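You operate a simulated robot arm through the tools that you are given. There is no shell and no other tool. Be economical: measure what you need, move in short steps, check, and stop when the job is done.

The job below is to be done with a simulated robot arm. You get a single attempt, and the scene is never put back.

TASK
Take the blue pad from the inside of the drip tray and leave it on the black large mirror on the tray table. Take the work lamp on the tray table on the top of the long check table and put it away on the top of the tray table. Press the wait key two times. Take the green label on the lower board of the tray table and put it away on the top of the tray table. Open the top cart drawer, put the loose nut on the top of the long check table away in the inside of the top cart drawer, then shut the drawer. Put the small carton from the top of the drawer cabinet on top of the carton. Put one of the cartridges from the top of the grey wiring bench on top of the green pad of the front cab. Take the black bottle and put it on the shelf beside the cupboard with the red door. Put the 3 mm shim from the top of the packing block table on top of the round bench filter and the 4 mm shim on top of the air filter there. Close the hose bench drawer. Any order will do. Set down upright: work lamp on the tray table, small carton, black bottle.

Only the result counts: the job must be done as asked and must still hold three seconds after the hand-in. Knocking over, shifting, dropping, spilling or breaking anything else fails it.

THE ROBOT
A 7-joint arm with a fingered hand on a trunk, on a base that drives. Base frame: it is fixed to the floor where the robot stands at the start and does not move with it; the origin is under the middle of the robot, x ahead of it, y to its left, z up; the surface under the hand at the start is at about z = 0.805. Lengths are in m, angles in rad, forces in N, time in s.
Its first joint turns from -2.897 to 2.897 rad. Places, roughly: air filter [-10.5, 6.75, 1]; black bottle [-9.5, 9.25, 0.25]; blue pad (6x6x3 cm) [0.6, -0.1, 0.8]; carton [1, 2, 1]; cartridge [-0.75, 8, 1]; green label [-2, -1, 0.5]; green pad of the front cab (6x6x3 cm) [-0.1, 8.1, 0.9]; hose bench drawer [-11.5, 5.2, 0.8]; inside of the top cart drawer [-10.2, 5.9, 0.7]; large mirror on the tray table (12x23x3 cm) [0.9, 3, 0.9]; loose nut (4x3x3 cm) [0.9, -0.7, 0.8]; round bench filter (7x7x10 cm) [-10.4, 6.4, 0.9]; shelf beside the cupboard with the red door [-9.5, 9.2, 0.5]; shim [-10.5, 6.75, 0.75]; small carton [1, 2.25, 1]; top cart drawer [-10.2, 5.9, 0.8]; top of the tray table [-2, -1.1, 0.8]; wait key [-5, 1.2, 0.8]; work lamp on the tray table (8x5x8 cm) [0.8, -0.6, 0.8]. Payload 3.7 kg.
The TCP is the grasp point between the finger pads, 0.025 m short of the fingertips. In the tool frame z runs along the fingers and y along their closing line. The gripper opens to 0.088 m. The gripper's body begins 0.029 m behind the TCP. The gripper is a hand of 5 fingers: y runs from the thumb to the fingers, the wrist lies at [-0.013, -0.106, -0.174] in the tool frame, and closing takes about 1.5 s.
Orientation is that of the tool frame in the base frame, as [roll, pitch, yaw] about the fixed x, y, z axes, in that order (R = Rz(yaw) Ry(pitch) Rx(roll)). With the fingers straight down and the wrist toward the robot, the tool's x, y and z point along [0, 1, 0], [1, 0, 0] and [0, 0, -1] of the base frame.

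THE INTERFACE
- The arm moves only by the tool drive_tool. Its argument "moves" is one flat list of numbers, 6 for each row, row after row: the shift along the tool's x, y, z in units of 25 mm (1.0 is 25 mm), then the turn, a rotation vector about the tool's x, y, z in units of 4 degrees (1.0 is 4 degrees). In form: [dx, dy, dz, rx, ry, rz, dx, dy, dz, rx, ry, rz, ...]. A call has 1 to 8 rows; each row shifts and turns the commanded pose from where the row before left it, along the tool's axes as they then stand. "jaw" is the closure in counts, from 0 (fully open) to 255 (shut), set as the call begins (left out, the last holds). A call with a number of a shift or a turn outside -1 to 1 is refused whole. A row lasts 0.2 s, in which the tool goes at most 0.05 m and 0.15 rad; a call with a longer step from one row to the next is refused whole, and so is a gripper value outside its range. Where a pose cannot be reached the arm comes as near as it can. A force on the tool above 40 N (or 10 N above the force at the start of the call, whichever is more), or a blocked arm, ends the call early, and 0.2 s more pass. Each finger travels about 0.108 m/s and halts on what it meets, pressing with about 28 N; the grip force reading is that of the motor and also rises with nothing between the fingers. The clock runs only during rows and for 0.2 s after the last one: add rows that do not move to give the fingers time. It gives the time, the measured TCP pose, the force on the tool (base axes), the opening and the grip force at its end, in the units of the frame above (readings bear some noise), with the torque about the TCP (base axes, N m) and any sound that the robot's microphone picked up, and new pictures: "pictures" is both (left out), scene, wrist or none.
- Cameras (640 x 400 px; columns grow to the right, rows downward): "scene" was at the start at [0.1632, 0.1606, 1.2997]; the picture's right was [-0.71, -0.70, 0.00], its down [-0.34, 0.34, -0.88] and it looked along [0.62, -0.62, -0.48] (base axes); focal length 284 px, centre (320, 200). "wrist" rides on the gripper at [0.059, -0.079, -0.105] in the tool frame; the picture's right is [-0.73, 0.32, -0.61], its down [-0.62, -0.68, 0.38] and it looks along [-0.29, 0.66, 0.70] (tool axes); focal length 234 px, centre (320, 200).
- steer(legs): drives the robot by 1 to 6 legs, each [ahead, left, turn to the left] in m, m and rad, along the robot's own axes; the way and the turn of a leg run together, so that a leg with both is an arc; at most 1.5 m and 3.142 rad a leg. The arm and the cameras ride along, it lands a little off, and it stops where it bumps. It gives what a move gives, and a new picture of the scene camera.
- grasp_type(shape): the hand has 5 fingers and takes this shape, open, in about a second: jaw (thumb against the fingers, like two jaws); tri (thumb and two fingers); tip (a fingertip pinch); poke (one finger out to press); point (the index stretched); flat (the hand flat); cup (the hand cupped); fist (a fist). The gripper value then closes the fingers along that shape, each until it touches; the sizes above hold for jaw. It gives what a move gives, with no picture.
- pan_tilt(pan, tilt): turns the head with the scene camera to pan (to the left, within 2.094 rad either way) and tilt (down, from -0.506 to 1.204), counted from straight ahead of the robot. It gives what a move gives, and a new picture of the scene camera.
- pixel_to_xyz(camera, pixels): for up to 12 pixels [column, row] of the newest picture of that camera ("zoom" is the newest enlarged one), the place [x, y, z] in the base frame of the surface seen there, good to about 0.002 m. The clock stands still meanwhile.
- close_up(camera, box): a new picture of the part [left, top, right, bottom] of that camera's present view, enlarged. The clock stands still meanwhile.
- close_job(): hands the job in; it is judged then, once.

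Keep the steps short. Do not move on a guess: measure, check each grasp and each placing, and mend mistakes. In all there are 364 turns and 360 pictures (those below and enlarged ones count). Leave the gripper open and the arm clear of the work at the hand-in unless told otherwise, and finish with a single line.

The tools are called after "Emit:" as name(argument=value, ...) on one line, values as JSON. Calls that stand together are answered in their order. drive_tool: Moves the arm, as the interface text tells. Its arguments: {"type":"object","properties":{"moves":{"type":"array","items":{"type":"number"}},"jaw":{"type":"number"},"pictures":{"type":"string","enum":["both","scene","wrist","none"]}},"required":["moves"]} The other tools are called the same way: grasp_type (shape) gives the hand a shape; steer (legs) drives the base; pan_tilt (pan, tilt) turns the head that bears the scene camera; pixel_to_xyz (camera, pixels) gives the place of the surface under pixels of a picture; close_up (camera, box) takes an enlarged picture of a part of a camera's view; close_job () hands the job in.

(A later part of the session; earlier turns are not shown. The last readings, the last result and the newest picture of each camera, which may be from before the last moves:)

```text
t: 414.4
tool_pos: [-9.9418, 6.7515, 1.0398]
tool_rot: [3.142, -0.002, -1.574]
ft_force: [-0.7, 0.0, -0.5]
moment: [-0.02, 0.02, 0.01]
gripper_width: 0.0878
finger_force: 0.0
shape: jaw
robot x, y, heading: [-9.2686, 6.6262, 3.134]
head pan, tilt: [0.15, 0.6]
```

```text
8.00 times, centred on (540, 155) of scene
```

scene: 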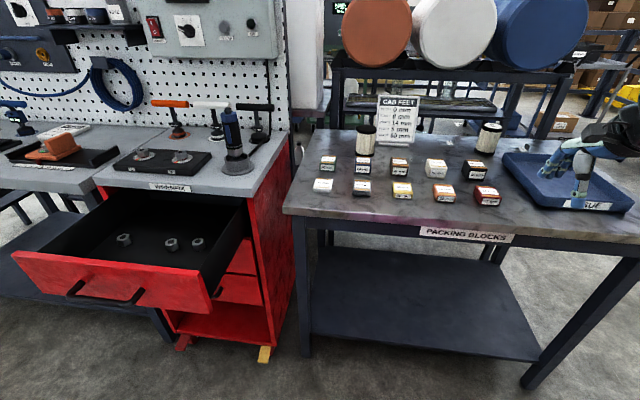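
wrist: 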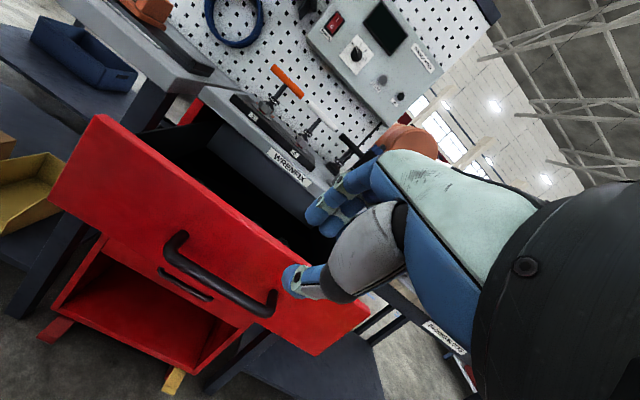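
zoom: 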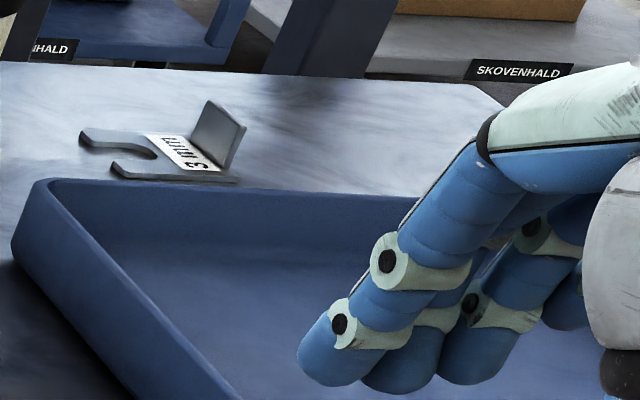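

3 mm is the one behind the blue tray at (525,147); 4 mm the one beside the 41 mm block; 5 mm in between. I measure them and the filters.

Emit:
pixel_to_xyz(camera="zoom", pixels=[[205, 105], [240, 130], [215, 135], [235, 160], [185, 155], [90, 137], [120, 168], [200, 165], [145, 150], [230, 178], [215, 150], [160, 140]])

Emit:
close_up(camera="scene", box=[395, 145, 435, 170])

Emit:
pixel_to_xyz(camera="zoom", pixels=[[200, 195], [300, 195], [380, 195], [240, 240], [370, 250], [110, 180], [130, 250], [450, 270], [250, 180], [340, 180], [190, 265], [400, 245]])

Emit:
pixel_to_xyz(camera="scene", pixels=[[366, 132], [358, 130], [375, 130], [366, 154], [490, 127], [480, 127], [500, 128], [490, 133], [486, 152], [405, 140]])

```text
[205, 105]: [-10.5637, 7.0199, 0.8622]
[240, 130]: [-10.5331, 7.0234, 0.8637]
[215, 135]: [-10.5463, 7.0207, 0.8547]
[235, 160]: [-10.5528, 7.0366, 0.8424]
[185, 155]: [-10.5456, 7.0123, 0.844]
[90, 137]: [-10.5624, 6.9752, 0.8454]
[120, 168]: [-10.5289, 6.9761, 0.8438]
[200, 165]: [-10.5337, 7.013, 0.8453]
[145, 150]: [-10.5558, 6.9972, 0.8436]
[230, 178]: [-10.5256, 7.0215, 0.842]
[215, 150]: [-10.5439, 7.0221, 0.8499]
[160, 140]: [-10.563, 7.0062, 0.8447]
```

```text
16.00 times, centred on (415, 158) of scene
```

zoom: 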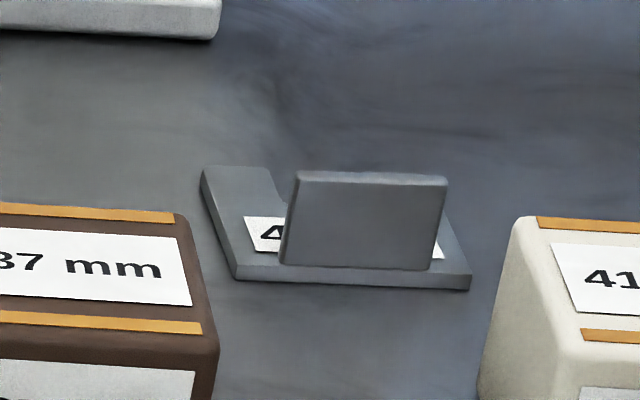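

```text
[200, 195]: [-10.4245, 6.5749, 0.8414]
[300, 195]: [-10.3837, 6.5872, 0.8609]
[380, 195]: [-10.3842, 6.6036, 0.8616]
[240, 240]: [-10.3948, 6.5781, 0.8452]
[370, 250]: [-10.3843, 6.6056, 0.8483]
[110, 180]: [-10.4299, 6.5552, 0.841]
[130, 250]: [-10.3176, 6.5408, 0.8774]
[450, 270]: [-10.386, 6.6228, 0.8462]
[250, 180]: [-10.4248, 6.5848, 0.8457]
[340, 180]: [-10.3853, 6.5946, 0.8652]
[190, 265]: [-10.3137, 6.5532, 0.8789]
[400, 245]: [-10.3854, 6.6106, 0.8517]
```

```text
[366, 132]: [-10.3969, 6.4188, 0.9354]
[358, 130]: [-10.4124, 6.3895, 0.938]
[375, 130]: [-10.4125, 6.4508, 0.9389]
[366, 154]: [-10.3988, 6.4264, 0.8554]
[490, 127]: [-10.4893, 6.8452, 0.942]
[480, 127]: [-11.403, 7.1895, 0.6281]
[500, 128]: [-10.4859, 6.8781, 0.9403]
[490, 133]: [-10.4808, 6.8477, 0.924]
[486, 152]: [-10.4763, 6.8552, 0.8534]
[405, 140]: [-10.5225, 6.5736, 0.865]
```

4 mm tab: centre (-10.384,6.599), across y, top 0.864. 3 mm tab: centre (-10.547,7.022), across x. Table 0.841. I go for the 4 mm first; I check the table front edge as well.

Emit:
pixel_to_xyz(camera="scene", pixels=[[430, 225], [430, 235], [300, 215], [305, 350], [530, 380], [366, 123], [490, 122], [495, 124]])

Emit:
steer(legs=[[0.3, 0.152, 0]])

Emit:
drive_tool(moves=[0, 1, 0.3, 0, 0, 0, 0, 1, 0.3, 0, 0, 0, 0, 1, 0.3, 0, 0, 0, 0, 1, 0.3, 0, 0, 0, 0, 0.6, 0.3, 0, 0, 0], jaw=150, pictures="both")

```text
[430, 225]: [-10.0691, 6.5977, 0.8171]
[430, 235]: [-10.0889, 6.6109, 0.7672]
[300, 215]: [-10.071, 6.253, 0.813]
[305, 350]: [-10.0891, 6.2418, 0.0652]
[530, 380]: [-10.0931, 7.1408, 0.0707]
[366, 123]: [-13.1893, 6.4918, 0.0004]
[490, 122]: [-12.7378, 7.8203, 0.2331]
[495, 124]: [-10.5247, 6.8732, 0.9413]
```

```text
t: 416.6
tool_pos: [-10.2444, 6.6028, 1.0401]
tool_rot: [-3.141, -0.003, -1.574]
ft_force: [-0.3, -0.2, -0.7]
moment: [-0.01, 0.02, -0.01]
gripper_width: 0.0877
finger_force: 0.1
shape: jaw
robot x, y, heading: [-9.5749, 6.4775, 3.13]
head pan, tilt: [0.15, 0.6]
```

scene: 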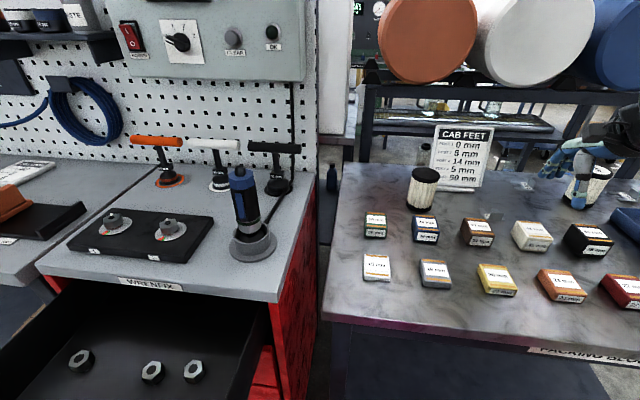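

```text
t: 417.8
tool_pos: [-10.3606, 6.602, 1.0012]
tool_rot: [-3.141, -0.003, -1.575]
ft_force: [-0.2, -0.1, 0.3]
moment: [-0.01, 0.0, 0.02]
gripper_width: 0.0371
finger_force: 0.1
shape: jaw
robot x, y, heading: [-9.5713, 6.4756, 3.129]
head pan, tilt: [0.15, 0.6]
```

scene: 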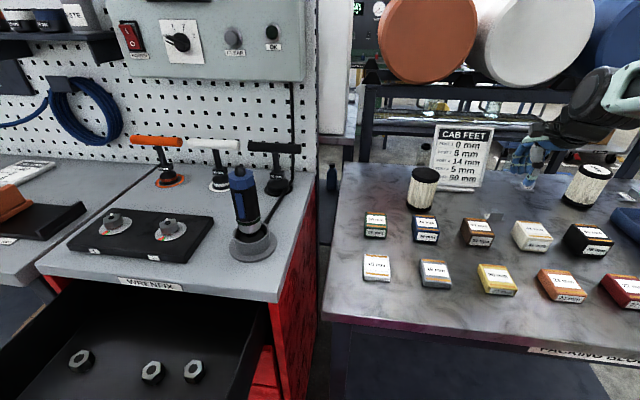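
wrist: 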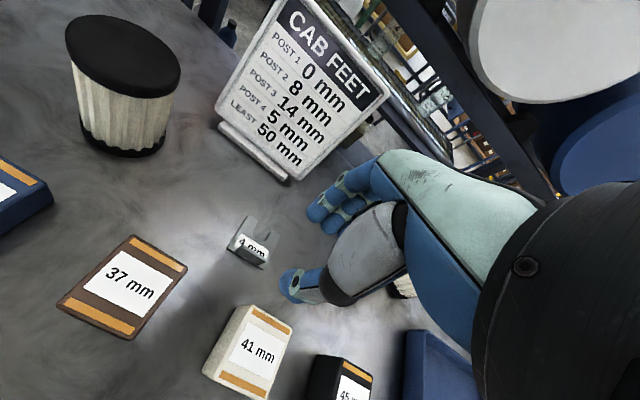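

Emit:
close_up(camera="wrist", box=[200, 200, 320, 290])

Emit:
pixel_to_xyz(camera="zoom", pixels=[[155, 225], [250, 195], [170, 260], [350, 285], [330, 340], [220, 290], [235, 110], [430, 150], [250, 230], [300, 310]])

Emit:
pixel_to_xyz(camera="wrist", pixels=[[68, 45], [178, 75], [120, 95], [110, 18], [120, 55], [295, 270], [310, 212], [320, 190]])

```text
4.44 times, centred on (260, 245) of wrist
```

zoom: 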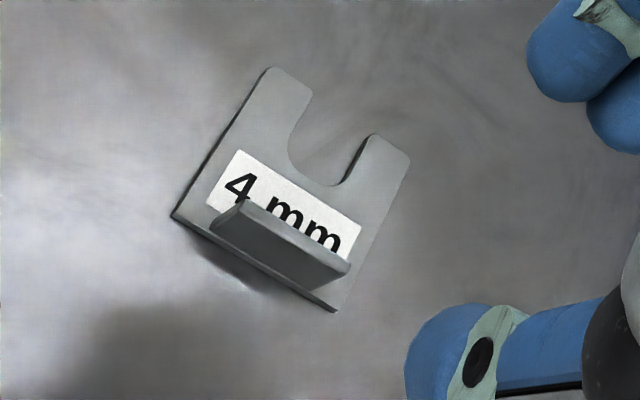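

```text
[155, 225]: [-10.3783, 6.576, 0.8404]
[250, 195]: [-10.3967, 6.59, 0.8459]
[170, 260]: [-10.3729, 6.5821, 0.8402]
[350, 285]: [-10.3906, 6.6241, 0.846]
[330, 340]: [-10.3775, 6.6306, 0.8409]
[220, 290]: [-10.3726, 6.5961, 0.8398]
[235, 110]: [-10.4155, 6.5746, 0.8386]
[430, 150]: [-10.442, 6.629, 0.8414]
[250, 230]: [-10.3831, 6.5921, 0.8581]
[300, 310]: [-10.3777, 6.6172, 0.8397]
```

```text
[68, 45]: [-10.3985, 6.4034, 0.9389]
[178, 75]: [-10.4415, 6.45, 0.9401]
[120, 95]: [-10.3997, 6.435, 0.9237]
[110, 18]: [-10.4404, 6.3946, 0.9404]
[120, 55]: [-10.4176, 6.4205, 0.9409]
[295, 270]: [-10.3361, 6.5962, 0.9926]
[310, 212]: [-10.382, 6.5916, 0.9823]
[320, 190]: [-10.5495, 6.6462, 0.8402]
```

I move over the tab (-10.386,6.600) and lower to z 0.878.

Emit:
drive_tool(moves=[0.05, 1, 0, 0, 0, 0, 0, 0, 1, 0, 0, 0, 0, 0, 1, 0, 0, 0, 0, 0, 1, 0, 0, 0, 0, 0, 1, 0, 0, 0, 0, 0, 0.9, 0, 0, 0], pictures="wrist")

Emit:
close_up(camera="wrist", box=[220, 190, 360, 310])

```text
t: 419.2
tool_pos: [-10.3856, 6.6, 0.8799]
tool_rot: [-3.141, -0.002, -1.574]
ft_force: [-0.4, -0.2, -0.2]
moment: [-0.03, 0.03, -0.03]
gripper_width: 0.0365
finger_force: 0.0
shape: jaw
robot x, y, heading: [-9.5742, 6.4782, 3.126]
head pan, tilt: [0.15, 0.6]
```

wrist: 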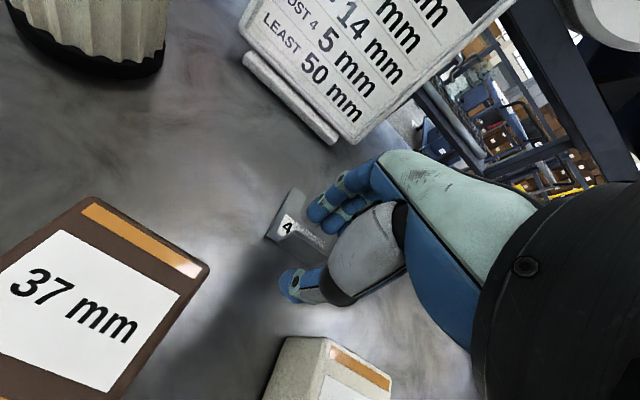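

```text
3.33 times, centred on (290, 250) of wrist
```

zoom: 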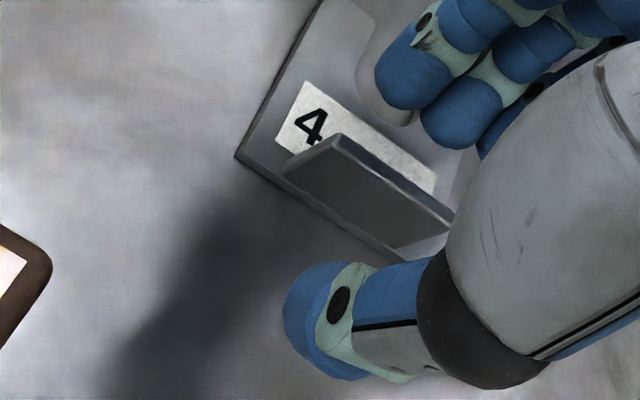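

The tab is between thumb and fingers. Lower 3 mm and close, then lift.

Emit:
drive_tool(moves=[0, 0, 0.12, 0, 0, 0, 0, 0, 0, 0, 0, 0, 0, 0, 0, 0, 0, 0, 0, 0, 0, 0, 0, 0], jaw=255, pictures="none")

Emit:
drive_tool(moves=[0, 0, -0.5, 0, 0, 0, 0, 0, -1, 0, 0, 0, 0, 0, -1, 0, 0, 0, 0, 0, -1, 0, 0, 0, 0, 0, -1, 0, 0, 0, 0, 0, -1, 0, 0, 0, 0, 0, -1, 0, 0, 0], pictures="wrist")

Emit:
pan_tilt(pan=-0.2, tilt=0.6)

```text
t: 420.2
tool_pos: [-10.3858, 6.6009, 0.8769]
tool_rot: [3.141, -0.002, -1.574]
ft_force: [0.3, 0.0, 0.0]
moment: [-0.01, 0.03, -0.02]
gripper_width: 0.0
finger_force: 27.9
shape: jaw
robot x, y, heading: [-9.5723, 6.4729, 3.129]
head pan, tilt: [0.15, 0.6]
```

```text
t: 421.8
tool_pos: [-10.3847, 6.6016, 1.039]
tool_rot: [-3.14, -0.003, -1.574]
ft_force: [0.6, -0.3, -1.2]
moment: [0.01, -0.02, 0.0]
gripper_width: 0.0001
finger_force: 27.7
shape: jaw
robot x, y, heading: [-9.5781, 6.4779, 3.129]
head pan, tilt: [0.15, 0.6]
```

wrist: 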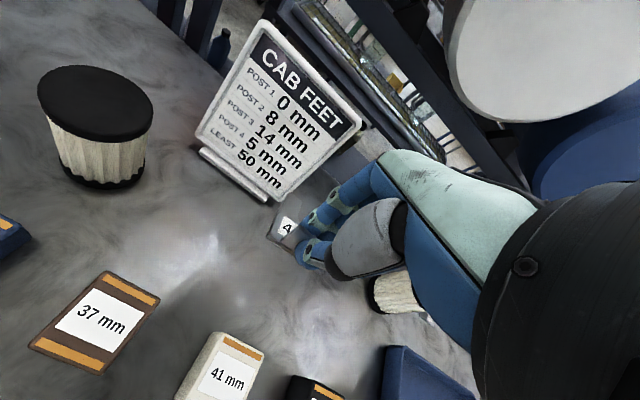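

```text
t: 422.7
tool_pos: [-10.3849, 6.602, 1.0388]
tool_rot: [-3.141, -0.005, -1.574]
ft_force: [0.3, -0.7, 0.0]
moment: [0.03, -0.04, -0.04]
gripper_width: 0.0001
finger_force: 28.5
shape: jaw
robot x, y, heading: [-9.5754, 6.4757, 3.132]
head pan, tilt: [-0.201, 0.6]
```

scene: 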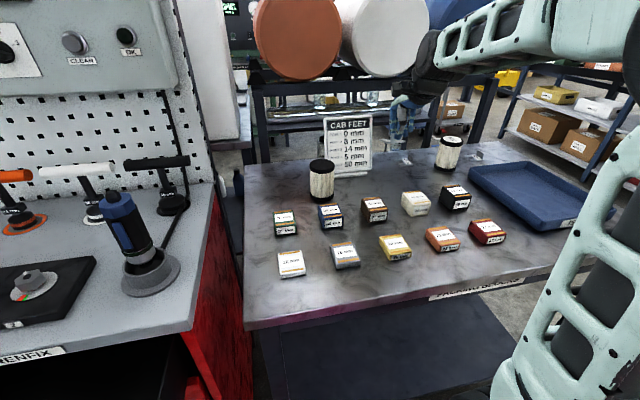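

Held (the plate with "4" rides with the hand). I measure the air filter's top.

Emit:
close_up(camera="scene", box=[415, 120, 495, 180])

Emit:
pixel_to_xyz(camera="zoom", pixels=[[190, 150], [365, 155], [275, 122], [275, 178], [275, 145], [230, 130], [330, 130], [220, 172]])

```text
6.67 times, centred on (455, 150) of scene
```

zoom: 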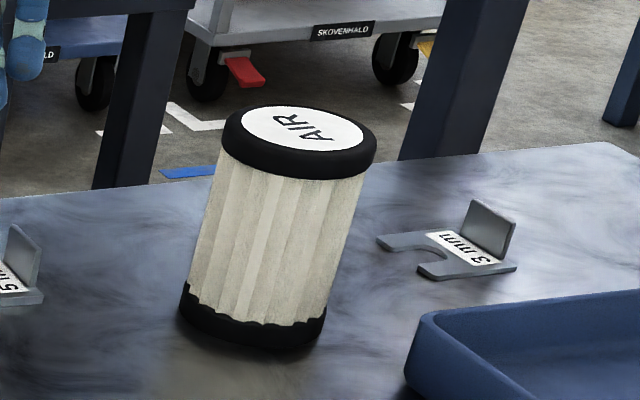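

```text
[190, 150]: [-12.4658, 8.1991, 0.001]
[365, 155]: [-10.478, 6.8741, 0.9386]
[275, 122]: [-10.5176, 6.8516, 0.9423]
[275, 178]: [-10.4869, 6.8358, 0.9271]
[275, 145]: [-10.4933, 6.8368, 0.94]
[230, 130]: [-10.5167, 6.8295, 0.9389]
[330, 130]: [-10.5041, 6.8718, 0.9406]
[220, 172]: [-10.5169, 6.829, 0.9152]
```

Air filter centre ≈(-10.497,6.851), top 0.941. I strafe right 0.249, then extend 0.089.

Emit:
steer(legs=[[0, -0.249, 0.01]])

Emit:
drive_tool(moves=[0, 0.9, 0, 0, 0, 0, 0, 0.9, 0, 0, 0, 0, 0, 0.9, 0, 0, 0, 0, 0, 0.86, 0, 0, 0, 0], pictures="both")

```text
t: 424.5
tool_pos: [-10.3823, 6.8501, 1.0386]
tool_rot: [3.141, -0.004, -1.571]
ft_force: [-0.3, 0.1, -0.8]
moment: [0.01, 0.02, -0.02]
gripper_width: 0.0
finger_force: 28.4
shape: jaw
robot x, y, heading: [-9.5765, 6.7293, 3.135]
head pan, tilt: [-0.201, 0.6]
```

scene: 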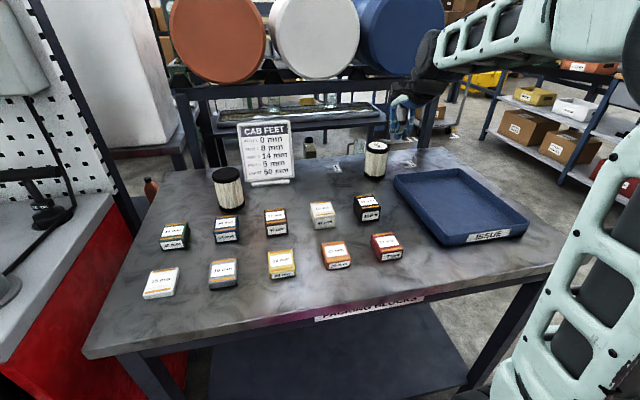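

```text
t: 425.5
tool_pos: [-10.4718, 6.8513, 1.0388]
tool_rot: [-3.142, -0.004, -1.572]
ft_force: [-0.2, 0.4, -0.1]
moment: [-0.04, 0.01, -0.02]
gripper_width: 0.0003
finger_force: 28.1
shape: jaw
robot x, y, heading: [-9.5724, 6.7271, 3.135]
head pan, tilt: [-0.201, 0.6]
```

scene: 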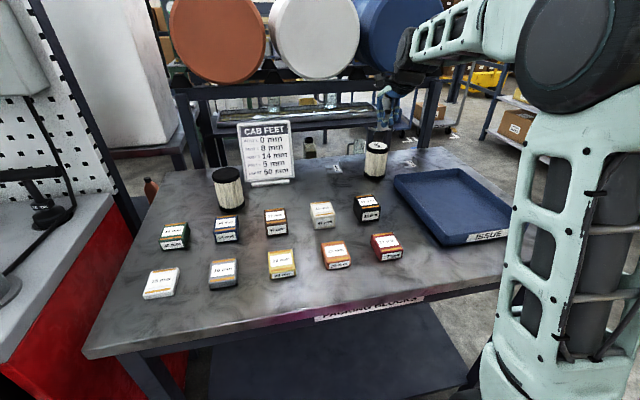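
wrist: 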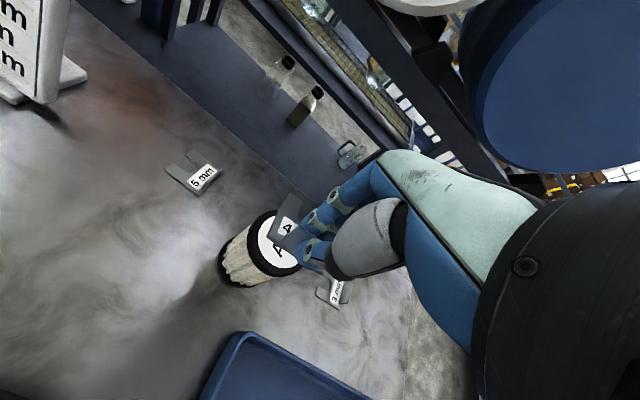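

Emit:
close_up(camera="wrist", box=[210, 180, 340, 300])

Emit:
pixel_to_xyz(camera="zoom", pixels=[[195, 210], [290, 140], [330, 440], [250, 370], [200, 260], [260, 160], [460, 110], [350, 80], [330, 300], [400, 420]])

```text
3.33 times, centred on (275, 240) of wrist
```

zoom: 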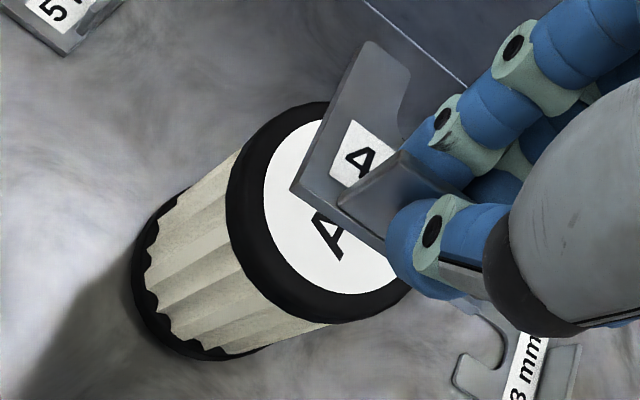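

```text
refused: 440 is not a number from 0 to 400
```

Emit:
pixel_to_xyz(camera="zoom", pixels=[[240, 190], [255, 265], [310, 315], [395, 300], [285, 130], [310, 110], [350, 270], [375, 55], [300, 185], [400, 80]])

```text
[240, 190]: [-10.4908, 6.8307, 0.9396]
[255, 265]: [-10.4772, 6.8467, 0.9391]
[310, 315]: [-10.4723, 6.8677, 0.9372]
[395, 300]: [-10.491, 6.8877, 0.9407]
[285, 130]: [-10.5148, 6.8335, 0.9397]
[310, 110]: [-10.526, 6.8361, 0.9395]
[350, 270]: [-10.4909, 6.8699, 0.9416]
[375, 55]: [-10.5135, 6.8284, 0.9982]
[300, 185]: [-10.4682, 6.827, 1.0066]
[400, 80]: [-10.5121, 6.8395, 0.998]
```

Refined filter centre is (-10.510,6.859). I shift (−0.015,+0.0085) and lower to TCP 0.989.

Emit:
drive_tool(moves=[-0.34, 0.6, 0.5, 0, 0, 0, 0, 0, 0.5, 0, 0, 0, 0, 0, 0.5, 0, 0, 0, 0, 0, 0.5, 0, 0, 0], pictures="both")

```text
t: 426.5
tool_pos: [-10.4858, 6.8598, 0.9888]
tool_rot: [-3.141, -0.001, -1.57]
ft_force: [0.1, -0.3, -1.2]
moment: [0.0, -0.03, 0.02]
gripper_width: 0.0
finger_force: 28.4
shape: jaw
robot x, y, heading: [-9.5699, 6.7264, 3.135]
head pan, tilt: [-0.201, 0.6]
```

scene: 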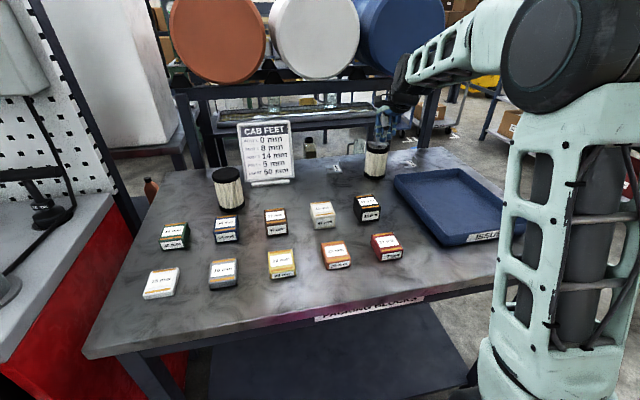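
wrist: 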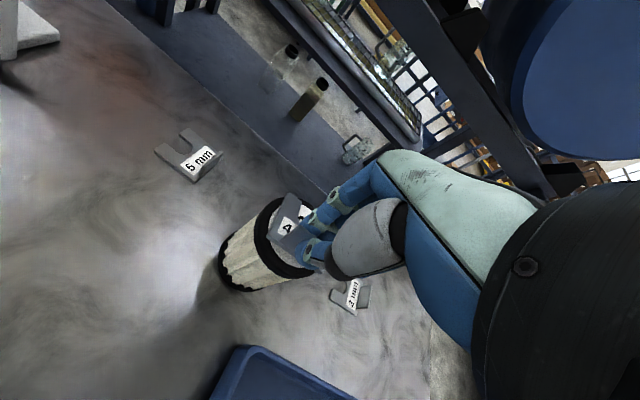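

I lower in small steps to contact.

Emit:
drive_tool(moves=[0, 0, 0.16, 0, 0, 0, 0, 0, 0, 0, 0, 0], pictures="none")

Emit:
drive_tool(moves=[0, 0, 0.16, 0, 0, 0, 0, 0, 0, 0, 0, 0], pictures="wrist")

```text
t: 427.1
tool_pos: [-10.486, 6.8579, 0.9844]
tool_rot: [3.141, -0.003, -1.573]
ft_force: [1.1, -0.3, 1.2]
moment: [0.0, 0.01, 0.0]
gripper_width: 0.0
finger_force: 27.5
shape: jaw
robot x, y, heading: [-9.5732, 6.7309, 3.133]
head pan, tilt: [-0.201, 0.6]
```

```text
t: 427.7
tool_pos: [-10.4866, 6.8578, 0.9798]
tool_rot: [3.141, -0.003, -1.571]
ft_force: [0.8, -0.3, 1.2]
moment: [0.01, 0.04, -0.03]
gripper_width: 0.0
finger_force: 28.2
shape: jaw
robot x, y, heading: [-9.5708, 6.7317, 3.133]
head pan, tilt: [-0.201, 0.6]
```

wrist: 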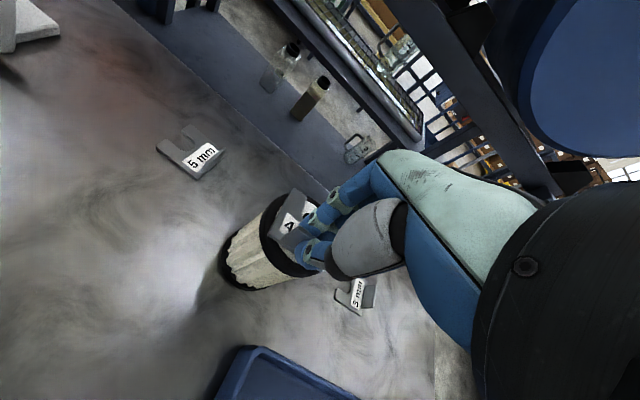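

Emit:
drive_tool(moves=[0, 0, 0.1, 0, 0, 0, 0, 0, 0, 0, 0, 0], pictures="none")

Emit:
drive_tool(moves=[0, 0, 0, 0, 0, 0, 0, 0, 0, 0, 0, 0, 0, 0, 0, 0, 0, 0, 0, 0, 0, 0, 0, 0], jaw=140, pictures="wrist")

```text
t: 428.3
tool_pos: [-10.4872, 6.8591, 0.9774]
tool_rot: [3.141, -0.003, -1.571]
ft_force: [0.5, 0.6, 1.0]
moment: [-0.01, 0.07, -0.04]
gripper_width: 0.0
finger_force: 27.8
shape: jaw
robot x, y, heading: [-9.5738, 6.7252, 3.129]
head pan, tilt: [-0.201, 0.6]
```

```text
t: 429.3
tool_pos: [-10.4883, 6.8594, 0.9782]
tool_rot: [3.141, -0.005, -1.571]
ft_force: [-0.4, 0.1, -0.3]
moment: [0.0, -0.03, 0.0]
gripper_width: 0.0392
finger_force: 0.1
shape: jaw
robot x, y, heading: [-9.5719, 6.7277, 3.132]
head pan, tilt: [-0.201, 0.6]
```

wrist: 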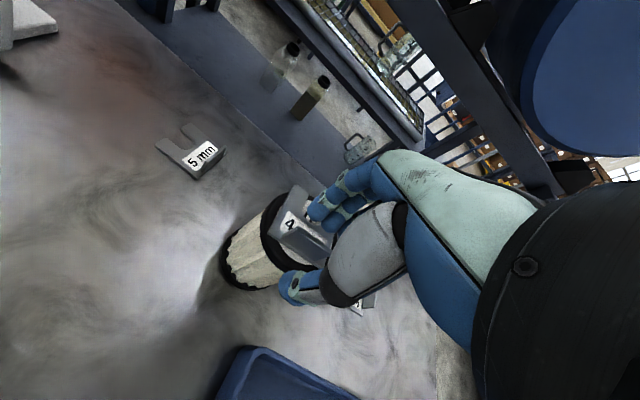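

I rise and check the shim on the air filter.

Emit:
drive_tool(moves=[0, 0, -0.5, 0, 0, 0, 0, 0, -1, 0, 0, 0, 0, 0, -1, 0, 0, 0, 0, 0, -1, 0, 0, 0], pictures="wrist")

Emit:
close_up(camera="wrist", box=[210, 180, 370, 340])

```text
t: 430.3
tool_pos: [-10.4861, 6.8604, 1.0647]
tool_rot: [-3.14, -0.004, -1.571]
ft_force: [-0.4, -0.2, 0.4]
moment: [-0.03, 0.01, 0.01]
gripper_width: 0.0393
finger_force: 0.0
shape: jaw
robot x, y, heading: [-9.574, 6.729, 3.129]
head pan, tilt: [-0.201, 0.6]
```

wrist: 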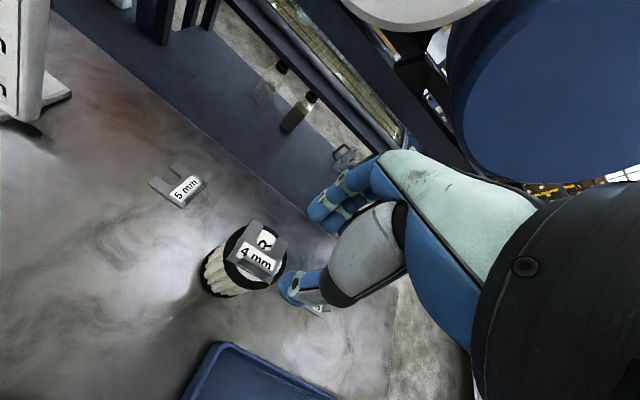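

```text
2.50 times, centred on (290, 260) of wrist
```

zoom: 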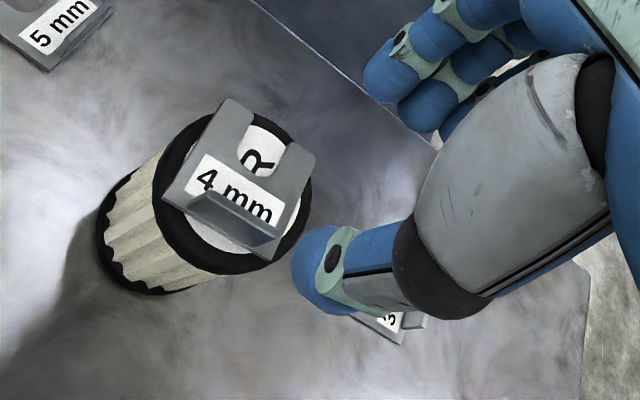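

The 4 mm shim sits flat on the AIR filter. For the 3 mm shim the hand must close along y with the wrist on the +y side. So I retract, then drive to the table's right-front corner and turn left 0.6.

Emit:
drive_tool(moves=[0, -1, 0, 0, 0, 0, 0, -1, 0, 0, 0, 0, 0, -1, 0, 0, 0, 0, 0, -1, 0, 0, 0, 0, 0, -1, 0, 0, 0, 0, 0, -1, 0, 0, 0, 0, 0, -1, 0, 0, 0, 0, 0, -1, 0, 0, 0, 0], pictures="none")

Emit:
steer(legs=[[-0.2, 0, 0], [0, -0.8, 0], [0, 0, 0.6]])

Emit:
pan_tilt(pan=0.0, tilt=0.6)

```text
t: 432.1
tool_pos: [-10.2876, 6.8573, 1.0647]
tool_rot: [-3.14, -0.004, -1.571]
ft_force: [0.6, -0.7, -0.6]
moment: [0.0, 0.0, -0.01]
gripper_width: 0.0397
finger_force: 0.0
shape: jaw
robot x, y, heading: [-9.5697, 6.7313, 3.132]
head pan, tilt: [-0.201, 0.6]
```

```text
t: 439.1
tool_pos: [-10.0325, 7.2121, 1.0656]
tool_rot: [-3.141, -0.003, -0.967]
ft_force: [-0.1, 0.6, 0.3]
moment: [0.0, -0.01, -0.01]
gripper_width: 0.0394
finger_force: 0.0
shape: jaw
robot x, y, heading: [-9.3692, 7.5135, -2.546]
head pan, tilt: [-0.201, 0.6]
```

scene: 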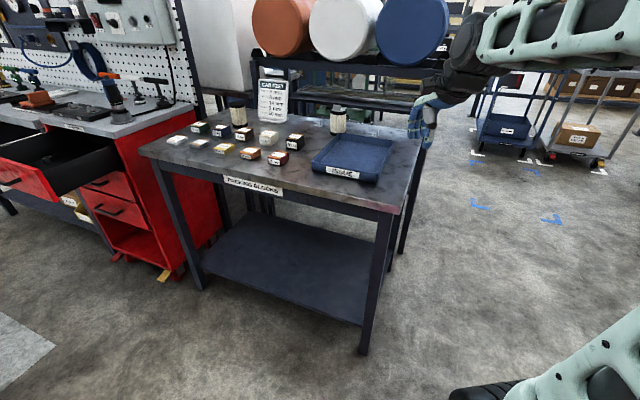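

```text
t: 439.9
tool_pos: [-10.0312, 7.2124, 1.0646]
tool_rot: [3.14, -0.003, -0.967]
ft_force: [1.0, -0.1, 0.1]
moment: [0.02, 0.01, 0.01]
gripper_width: 0.0393
finger_force: 0.1
shape: jaw
robot x, y, heading: [-9.3704, 7.5169, -2.545]
head pan, tilt: [0.0, 0.6]
```

scene: 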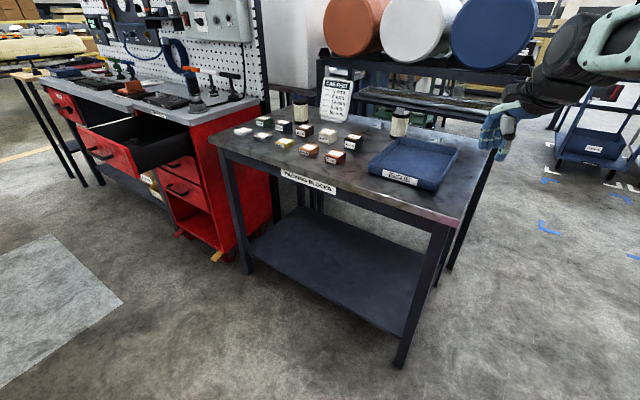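

There is open floor at the table's right end. I'll stand there facing -y, so the normal hand orientation fits the 3 mm tab.

Emit:
steer(legs=[[0, 0, 0.975], [-0.38, 0, 0], [0, -1.05, 0]])

Emit:
pan_tilt(pan=0.1, tilt=0.7)

```text
t: 449.7
tool_pos: [-10.5423, 7.1748, 1.0651]
tool_rot: [3.141, -0.002, 0.007]
ft_force: [0.3, -0.6, 0.7]
moment: [0.01, 0.02, 0.0]
gripper_width: 0.0396
finger_force: 0.0
shape: jaw
robot x, y, heading: [-10.4194, 7.8884, -1.576]
head pan, tilt: [0.0, 0.6]
```

scene: 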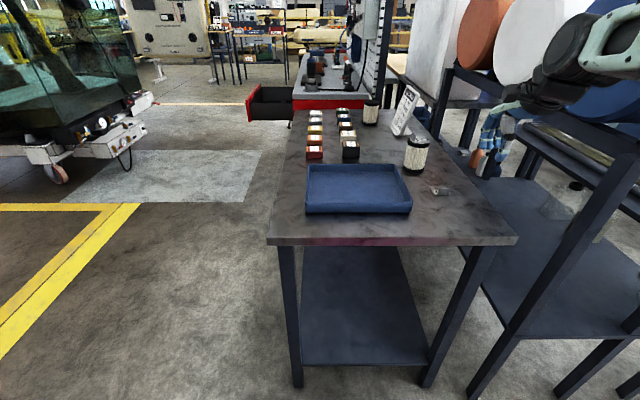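

```text
t: 450.4
tool_pos: [-10.5431, 7.1755, 1.0648]
tool_rot: [3.141, -0.004, 0.005]
ft_force: [0.7, -0.1, 0.2]
moment: [-0.03, -0.01, 0.0]
gripper_width: 0.0394
finger_force: 0.0
shape: jaw
robot x, y, heading: [-10.4213, 7.8885, -1.576]
head pan, tilt: [0.099, 0.7]
```

scene: 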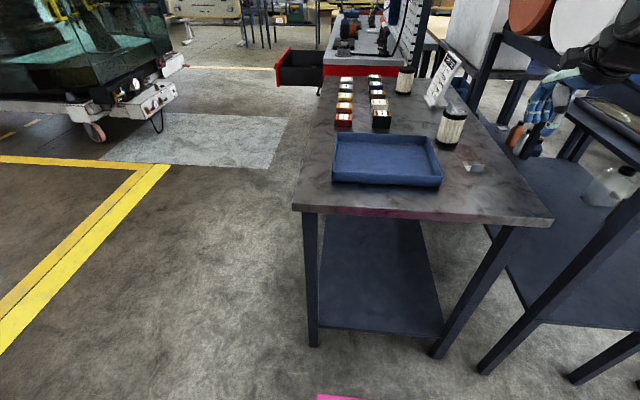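

I check clearance to the rack on the right.

Emit:
pixel_to_xyz(camera="scene", pixels=[[575, 260], [480, 360], [600, 120], [620, 160], [630, 30], [530, 15], [590, 60], [470, 165], [482, 165], [465, 160], [475, 168]])

Emit:
close_up(camera="scene", box=[430, 140, 510, 190])

Emit:
drive_tool(moves=[0, 0, 0, 0, 0, 0], pictures="wrist")

```text
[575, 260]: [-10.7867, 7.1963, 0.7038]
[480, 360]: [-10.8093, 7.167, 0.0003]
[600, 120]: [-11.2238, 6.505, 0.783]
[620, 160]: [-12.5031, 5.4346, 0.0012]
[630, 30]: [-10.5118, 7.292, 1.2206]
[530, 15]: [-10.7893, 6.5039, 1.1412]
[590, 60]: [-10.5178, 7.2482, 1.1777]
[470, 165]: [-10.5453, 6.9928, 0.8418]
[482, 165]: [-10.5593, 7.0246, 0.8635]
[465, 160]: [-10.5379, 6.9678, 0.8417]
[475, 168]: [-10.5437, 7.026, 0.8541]
```

```text
8.00 times, centred on (470, 165) of scene
```

zoom: 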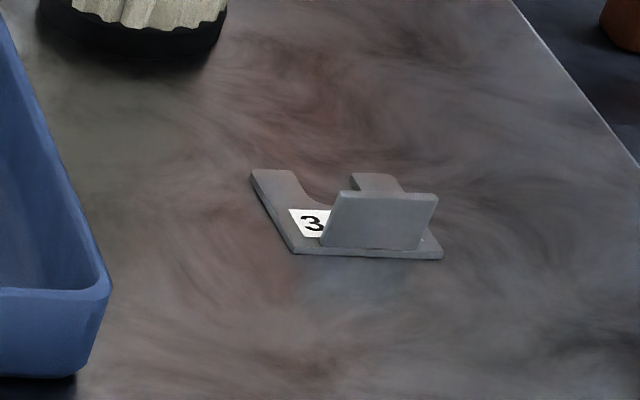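

```text
t: 450.8
tool_pos: [-10.5432, 7.1751, 1.0652]
tool_rot: [-3.141, -0.003, 0.003]
ft_force: [0.2, -0.4, 0.6]
moment: [0.03, -0.01, -0.01]
gripper_width: 0.0395
finger_force: 0.0
shape: jaw
robot x, y, heading: [-10.4199, 7.8907, -1.57]
head pan, tilt: [0.099, 0.7]
```

wrist: 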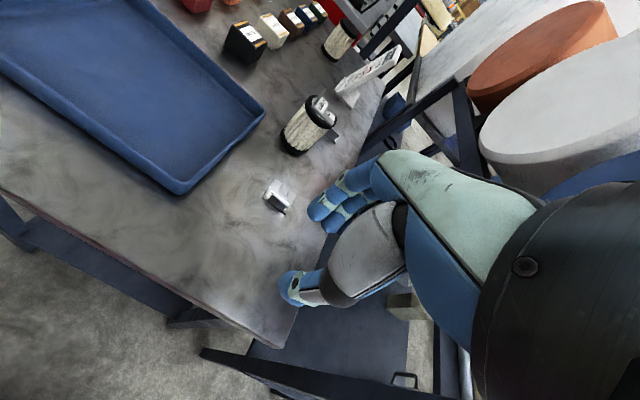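

Clear. Tab centre (-10.548,7.0245). I move in over it and down to 0.880.

Emit:
drive_tool(moves=[-0.16, 1, 0.8, 0, 0, 0, 0, 1, 0.8, 0, 0, 0, 0, 1, 0.8, 0, 0, 0, 0, 1, 0.8, 0, 0, 0, 0, 1, 0.8, 0, 0, 0, 0, 1, 0.8, 0, 0, 0], pictures="none")

Emit:
drive_tool(moves=[0, 0, 1, 0, 0, 0, 0, 0, 1, 0, 0, 0, 0, 0, 0.6, 0, 0, 0], pictures="wrist")

Emit:
close_up(camera="wrist", box=[220, 190, 360, 310])

```text
t: 452.2
tool_pos: [-10.5461, 7.0265, 0.9462]
tool_rot: [-3.14, -0.002, 0.004]
ft_force: [-0.1, -0.5, 0.2]
moment: [0.01, 0.03, 0.0]
gripper_width: 0.0393
finger_force: 0.1
shape: jaw
robot x, y, heading: [-10.4205, 7.8891, -1.578]
head pan, tilt: [0.099, 0.7]
```

```text
t: 453.0
tool_pos: [-10.5462, 7.0251, 0.8795]
tool_rot: [3.141, -0.001, 0.005]
ft_force: [0.4, 0.9, -0.2]
moment: [0.02, 0.02, 0.01]
gripper_width: 0.0393
finger_force: 0.1
shape: jaw
robot x, y, heading: [-10.4211, 7.8911, -1.572]
head pan, tilt: [0.099, 0.7]
```

wrist: 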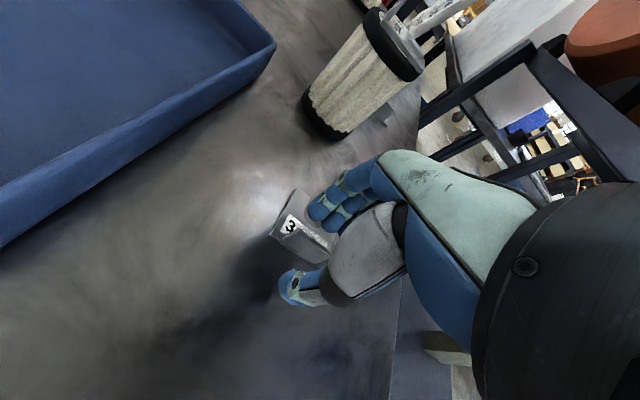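

```text
3.33 times, centred on (290, 250) of wrist
```

zoom: 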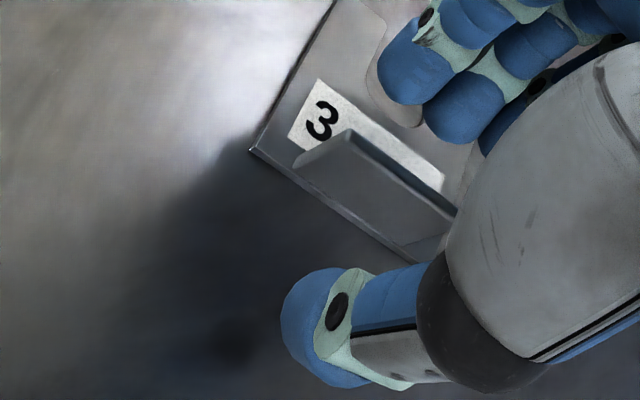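

Same good geometry. Lower 3 mm, close and lift.

Emit:
drive_tool(moves=[0, 0, 0.12, 0, 0, 0, 0, 0, 0, 0, 0, 0, 0, 0, 0, 0, 0, 0, 0, 0, 0, 0, 0, 0], jaw=255, pictures="none")

Emit:
drive_tool(moves=[0, 0, -0.5, 0, 0, 0, 0, 0, -1, 0, 0, 0, 0, 0, -1, 0, 0, 0, 0, -0.5, -1, 0, 0, 0, 0, -1, -1, 0, 0, 0, 0, -1, -1, 0, 0, 0, 0, -1, -1, 0, 0, 0, 0, -1, -1, 0, 0, 0], pictures="wrist")

```text
t: 454.0
tool_pos: [-10.5453, 7.0261, 0.8761]
tool_rot: [3.141, -0.003, 0.006]
ft_force: [1.0, -0.4, 1.0]
moment: [-0.04, 0.03, 0.0]
gripper_width: 0.0
finger_force: 28.3
shape: jaw
robot x, y, heading: [-10.4213, 7.8923, -1.575]
head pan, tilt: [0.099, 0.7]
```

```text
t: 455.8
tool_pos: [-10.5487, 7.1366, 1.0644]
tool_rot: [-3.14, -0.005, 0.007]
ft_force: [-0.4, -0.1, -1.2]
moment: [0.02, 0.03, 0.0]
gripper_width: 0.0002
finger_force: 27.8
shape: jaw
robot x, y, heading: [-10.419, 7.8888, -1.569]
head pan, tilt: [0.099, 0.7]
```

wrist: 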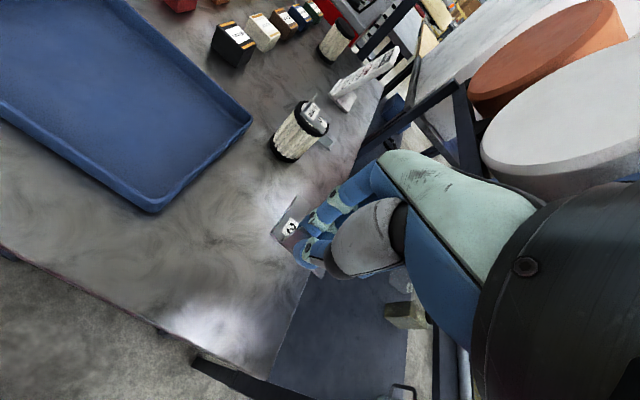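

3 mm shim held. I drive back round to the table front and line up with the round bench filter at (-10.424,6.421).

Emit:
steer(legs=[[0, 1.05, 0], [1.3, 0, 0], [0, 0, -1.573], [0, 0.3, 0]])

Emit:
pan_tilt(pan=0.0, tilt=0.6)

```text
t: 473.0
tool_pos: [-10.1365, 6.4246, 1.064]
tool_rot: [-3.141, -0.004, -1.595]
ft_force: [0.3, 1.4, 0.1]
moment: [-0.01, 0.0, 0.02]
gripper_width: 0.0
finger_force: 27.7
shape: jaw
robot x, y, heading: [-9.3831, 6.2713, 3.11]
head pan, tilt: [0.099, 0.7]
```

scene: 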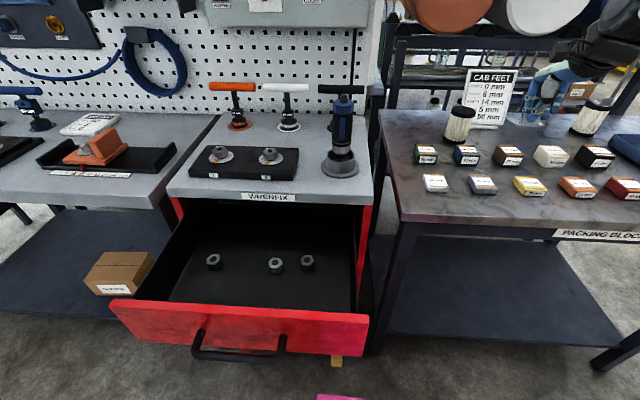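

```text
t: 473.6
tool_pos: [-10.1362, 6.4244, 1.0651]
tool_rot: [-3.141, -0.003, -1.595]
ft_force: [-0.4, -0.4, -1.1]
moment: [0.01, -0.03, -0.04]
gripper_width: 0.0
finger_force: 28.0
shape: jaw
robot x, y, heading: [-9.3862, 6.2755, 3.113]
head pan, tilt: [0.0, 0.6]
```

scene: 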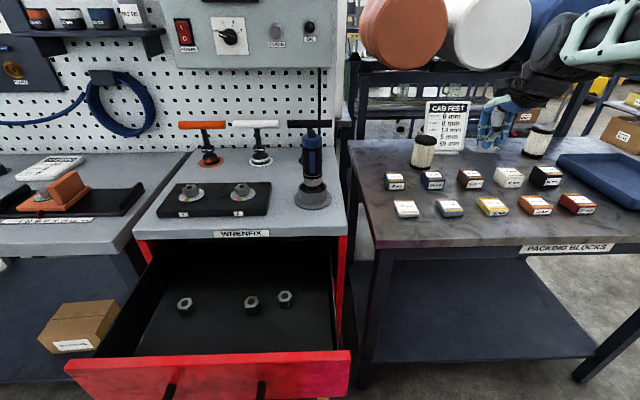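

I advance the base 0.12 and extend the arm 0.145.

Emit:
steer(legs=[[0.12, 0, 0.02]])

Emit:
drive_tool(moves=[0, 1, 0, 0, 0, 0, 0, 1, 0, 0, 0, 0, 0, 1, 0, 0, 0, 0, 0, 1, 0, 0, 0, 0, 0, 0.9, 0, 0, 0, 0, 0, 0.9, 0, 0, 0, 0], pictures="wrist")

Emit:
close_up(camera="wrist", box=[200, 170, 340, 300])

```text
t: 474.9
tool_pos: [-10.261, 6.4119, 1.065]
tool_rot: [3.141, -0.003, -1.575]
ft_force: [-0.4, 0.3, -0.5]
moment: [-0.03, 0.01, 0.0]
gripper_width: 0.0001
finger_force: 27.7
shape: jaw
robot x, y, heading: [-9.5105, 6.2761, 3.132]
head pan, tilt: [0.0, 0.6]
```

scene: 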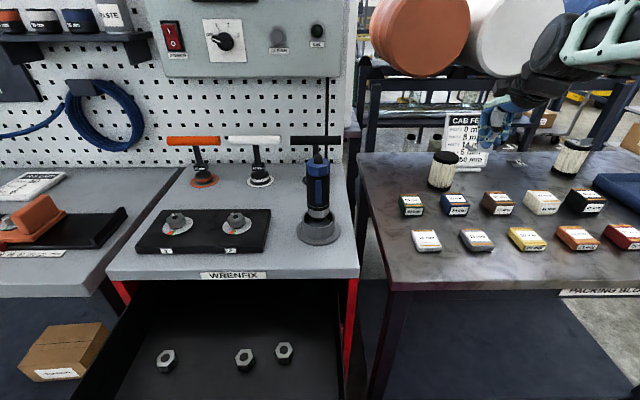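

```text
t: 476.3
tool_pos: [-10.4065, 6.4098, 1.0646]
tool_rot: [3.142, -0.002, -1.574]
ft_force: [-0.2, 0.8, -1.0]
moment: [-0.01, 0.0, 0.0]
gripper_width: 0.0
finger_force: 27.7
shape: jaw
robot x, y, heading: [-9.5071, 6.2731, 3.132]
head pan, tilt: [0.0, 0.6]
```

wrist: 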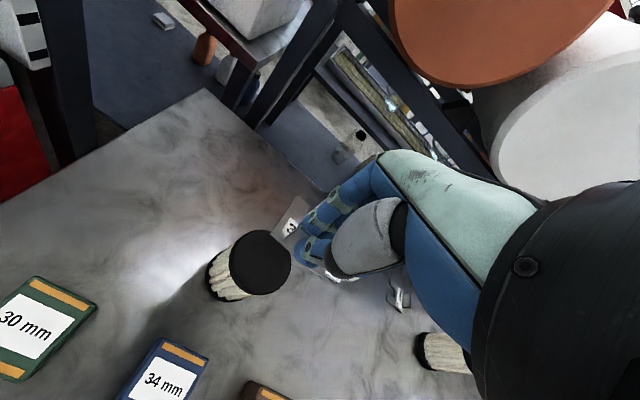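

```text
3.08 times, centred on (270, 235) of wrist
```

zoom: 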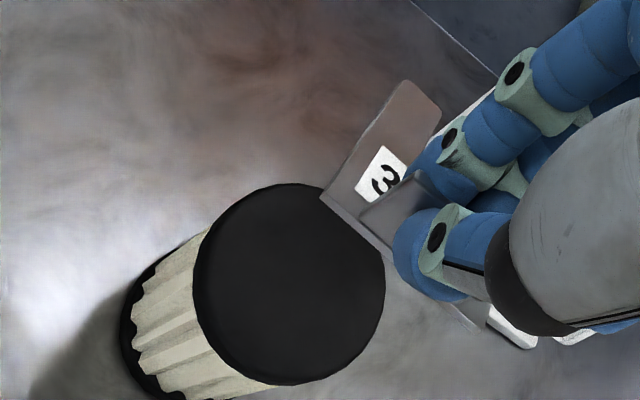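

Emit:
pixel_to_xyz(camera="zoom", pixels=[[198, 265], [210, 230], [270, 188], [240, 365], [290, 382], [380, 300], [380, 270], [290, 285], [325, 200], [410, 90], [345, 175]])

```text
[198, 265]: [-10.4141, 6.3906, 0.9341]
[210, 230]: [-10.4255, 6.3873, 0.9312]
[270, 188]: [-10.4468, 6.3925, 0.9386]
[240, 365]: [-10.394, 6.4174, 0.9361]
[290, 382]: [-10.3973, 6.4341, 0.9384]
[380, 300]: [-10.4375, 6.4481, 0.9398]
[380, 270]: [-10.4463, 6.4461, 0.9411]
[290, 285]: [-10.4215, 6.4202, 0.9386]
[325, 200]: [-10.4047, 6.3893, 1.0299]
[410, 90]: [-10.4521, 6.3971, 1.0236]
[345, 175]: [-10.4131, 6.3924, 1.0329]
```

Filter centre (-10.424,6.419) confirmed. I adjust by (+0.006,+0.007) and lower to about 0.982.

Emit:
drive_tool(moves=[-0.27, -0.25, 0.8, 0, 0, 0, 0, 0, 0.8, 0, 0, 0, 0, 0, 0.8, 0, 0, 0, 0, 0, 0.8, 0, 0, 0], pictures="none")

Emit:
drive_tool(moves=[0, 0, 0.15, 0, 0, 0, 0, 0, 0.1, 0, 0, 0], pictures="wrist")

```text
t: 477.3
tool_pos: [-10.3996, 6.4201, 0.9851]
tool_rot: [3.14, -0.002, -1.575]
ft_force: [1.0, -0.4, -0.2]
moment: [-0.01, 0.05, 0.0]
gripper_width: 0.0
finger_force: 28.6
shape: jaw
robot x, y, heading: [-9.5074, 6.2769, 3.126]
head pan, tilt: [0.0, 0.6]
```

```text
t: 477.9
tool_pos: [-10.3982, 6.4195, 0.9772]
tool_rot: [3.141, -0.003, -1.573]
ft_force: [0.6, 0.1, 2.6]
moment: [0.01, 0.05, 0.02]
gripper_width: 0.0002
finger_force: 28.4
shape: jaw
robot x, y, heading: [-9.5083, 6.277, 3.133]
head pan, tilt: [0.0, 0.6]
```

wrist: 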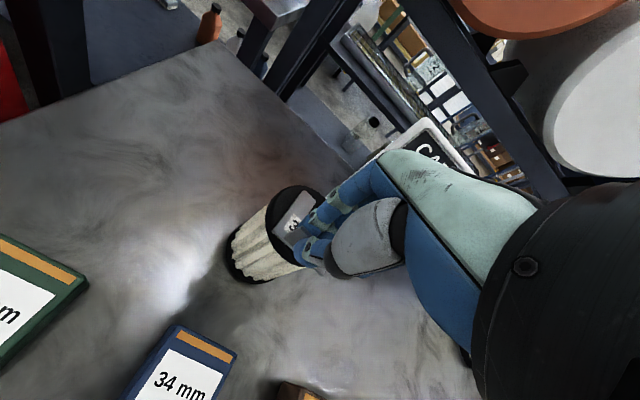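

Contact (2.6 N). I release and rise.

Emit:
drive_tool(moves=[0, 0, 0, 0, 0, 0, 0, 0, 0, 0, 0, 0, 0, 0, 0, 0, 0, 0, 0, 0, 0, 0, 0, 0], jaw=140, pictures="none")

Emit:
drive_tool(moves=[0, 0, -0.5, 0, 0, 0, 0, 0, -1, 0, 0, 0, 0, 0, -1, 0, 0, 0, 0, 0, -1, 0, 0, 0, 0, -1, 0, 0, 0, 0, 0, -1, 0, 0, 0, 0, 0, -1, 0, 0, 0, 0, 0, -1, 0, 0, 0, 0], pictures="wrist")

```text
t: 478.9
tool_pos: [-10.3997, 6.4187, 0.9776]
tool_rot: [3.141, -0.002, -1.574]
ft_force: [0.0, -0.2, -0.7]
moment: [0.01, -0.03, 0.01]
gripper_width: 0.0395
finger_force: 0.0
shape: jaw
robot x, y, heading: [-9.5052, 6.274, 3.126]
head pan, tilt: [0.0, 0.6]
```

```text
t: 480.7
tool_pos: [-10.2986, 6.4181, 1.0655]
tool_rot: [-3.141, -0.004, -1.575]
ft_force: [-0.6, -0.6, -0.3]
moment: [0.02, 0.0, 0.01]
gripper_width: 0.0394
finger_force: 0.2
shape: jaw
robot x, y, heading: [-9.5075, 6.277, 3.128]
head pan, tilt: [0.0, 0.6]
```

wrist: 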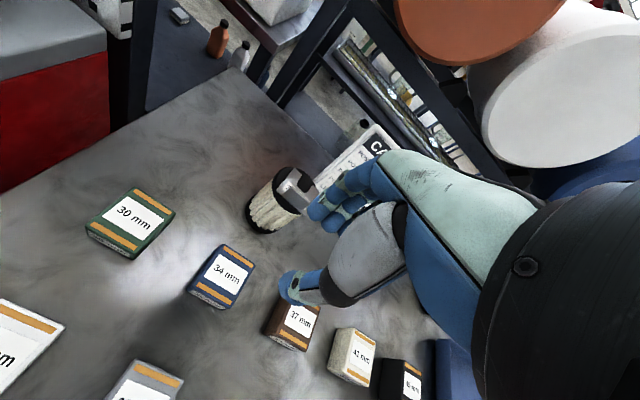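

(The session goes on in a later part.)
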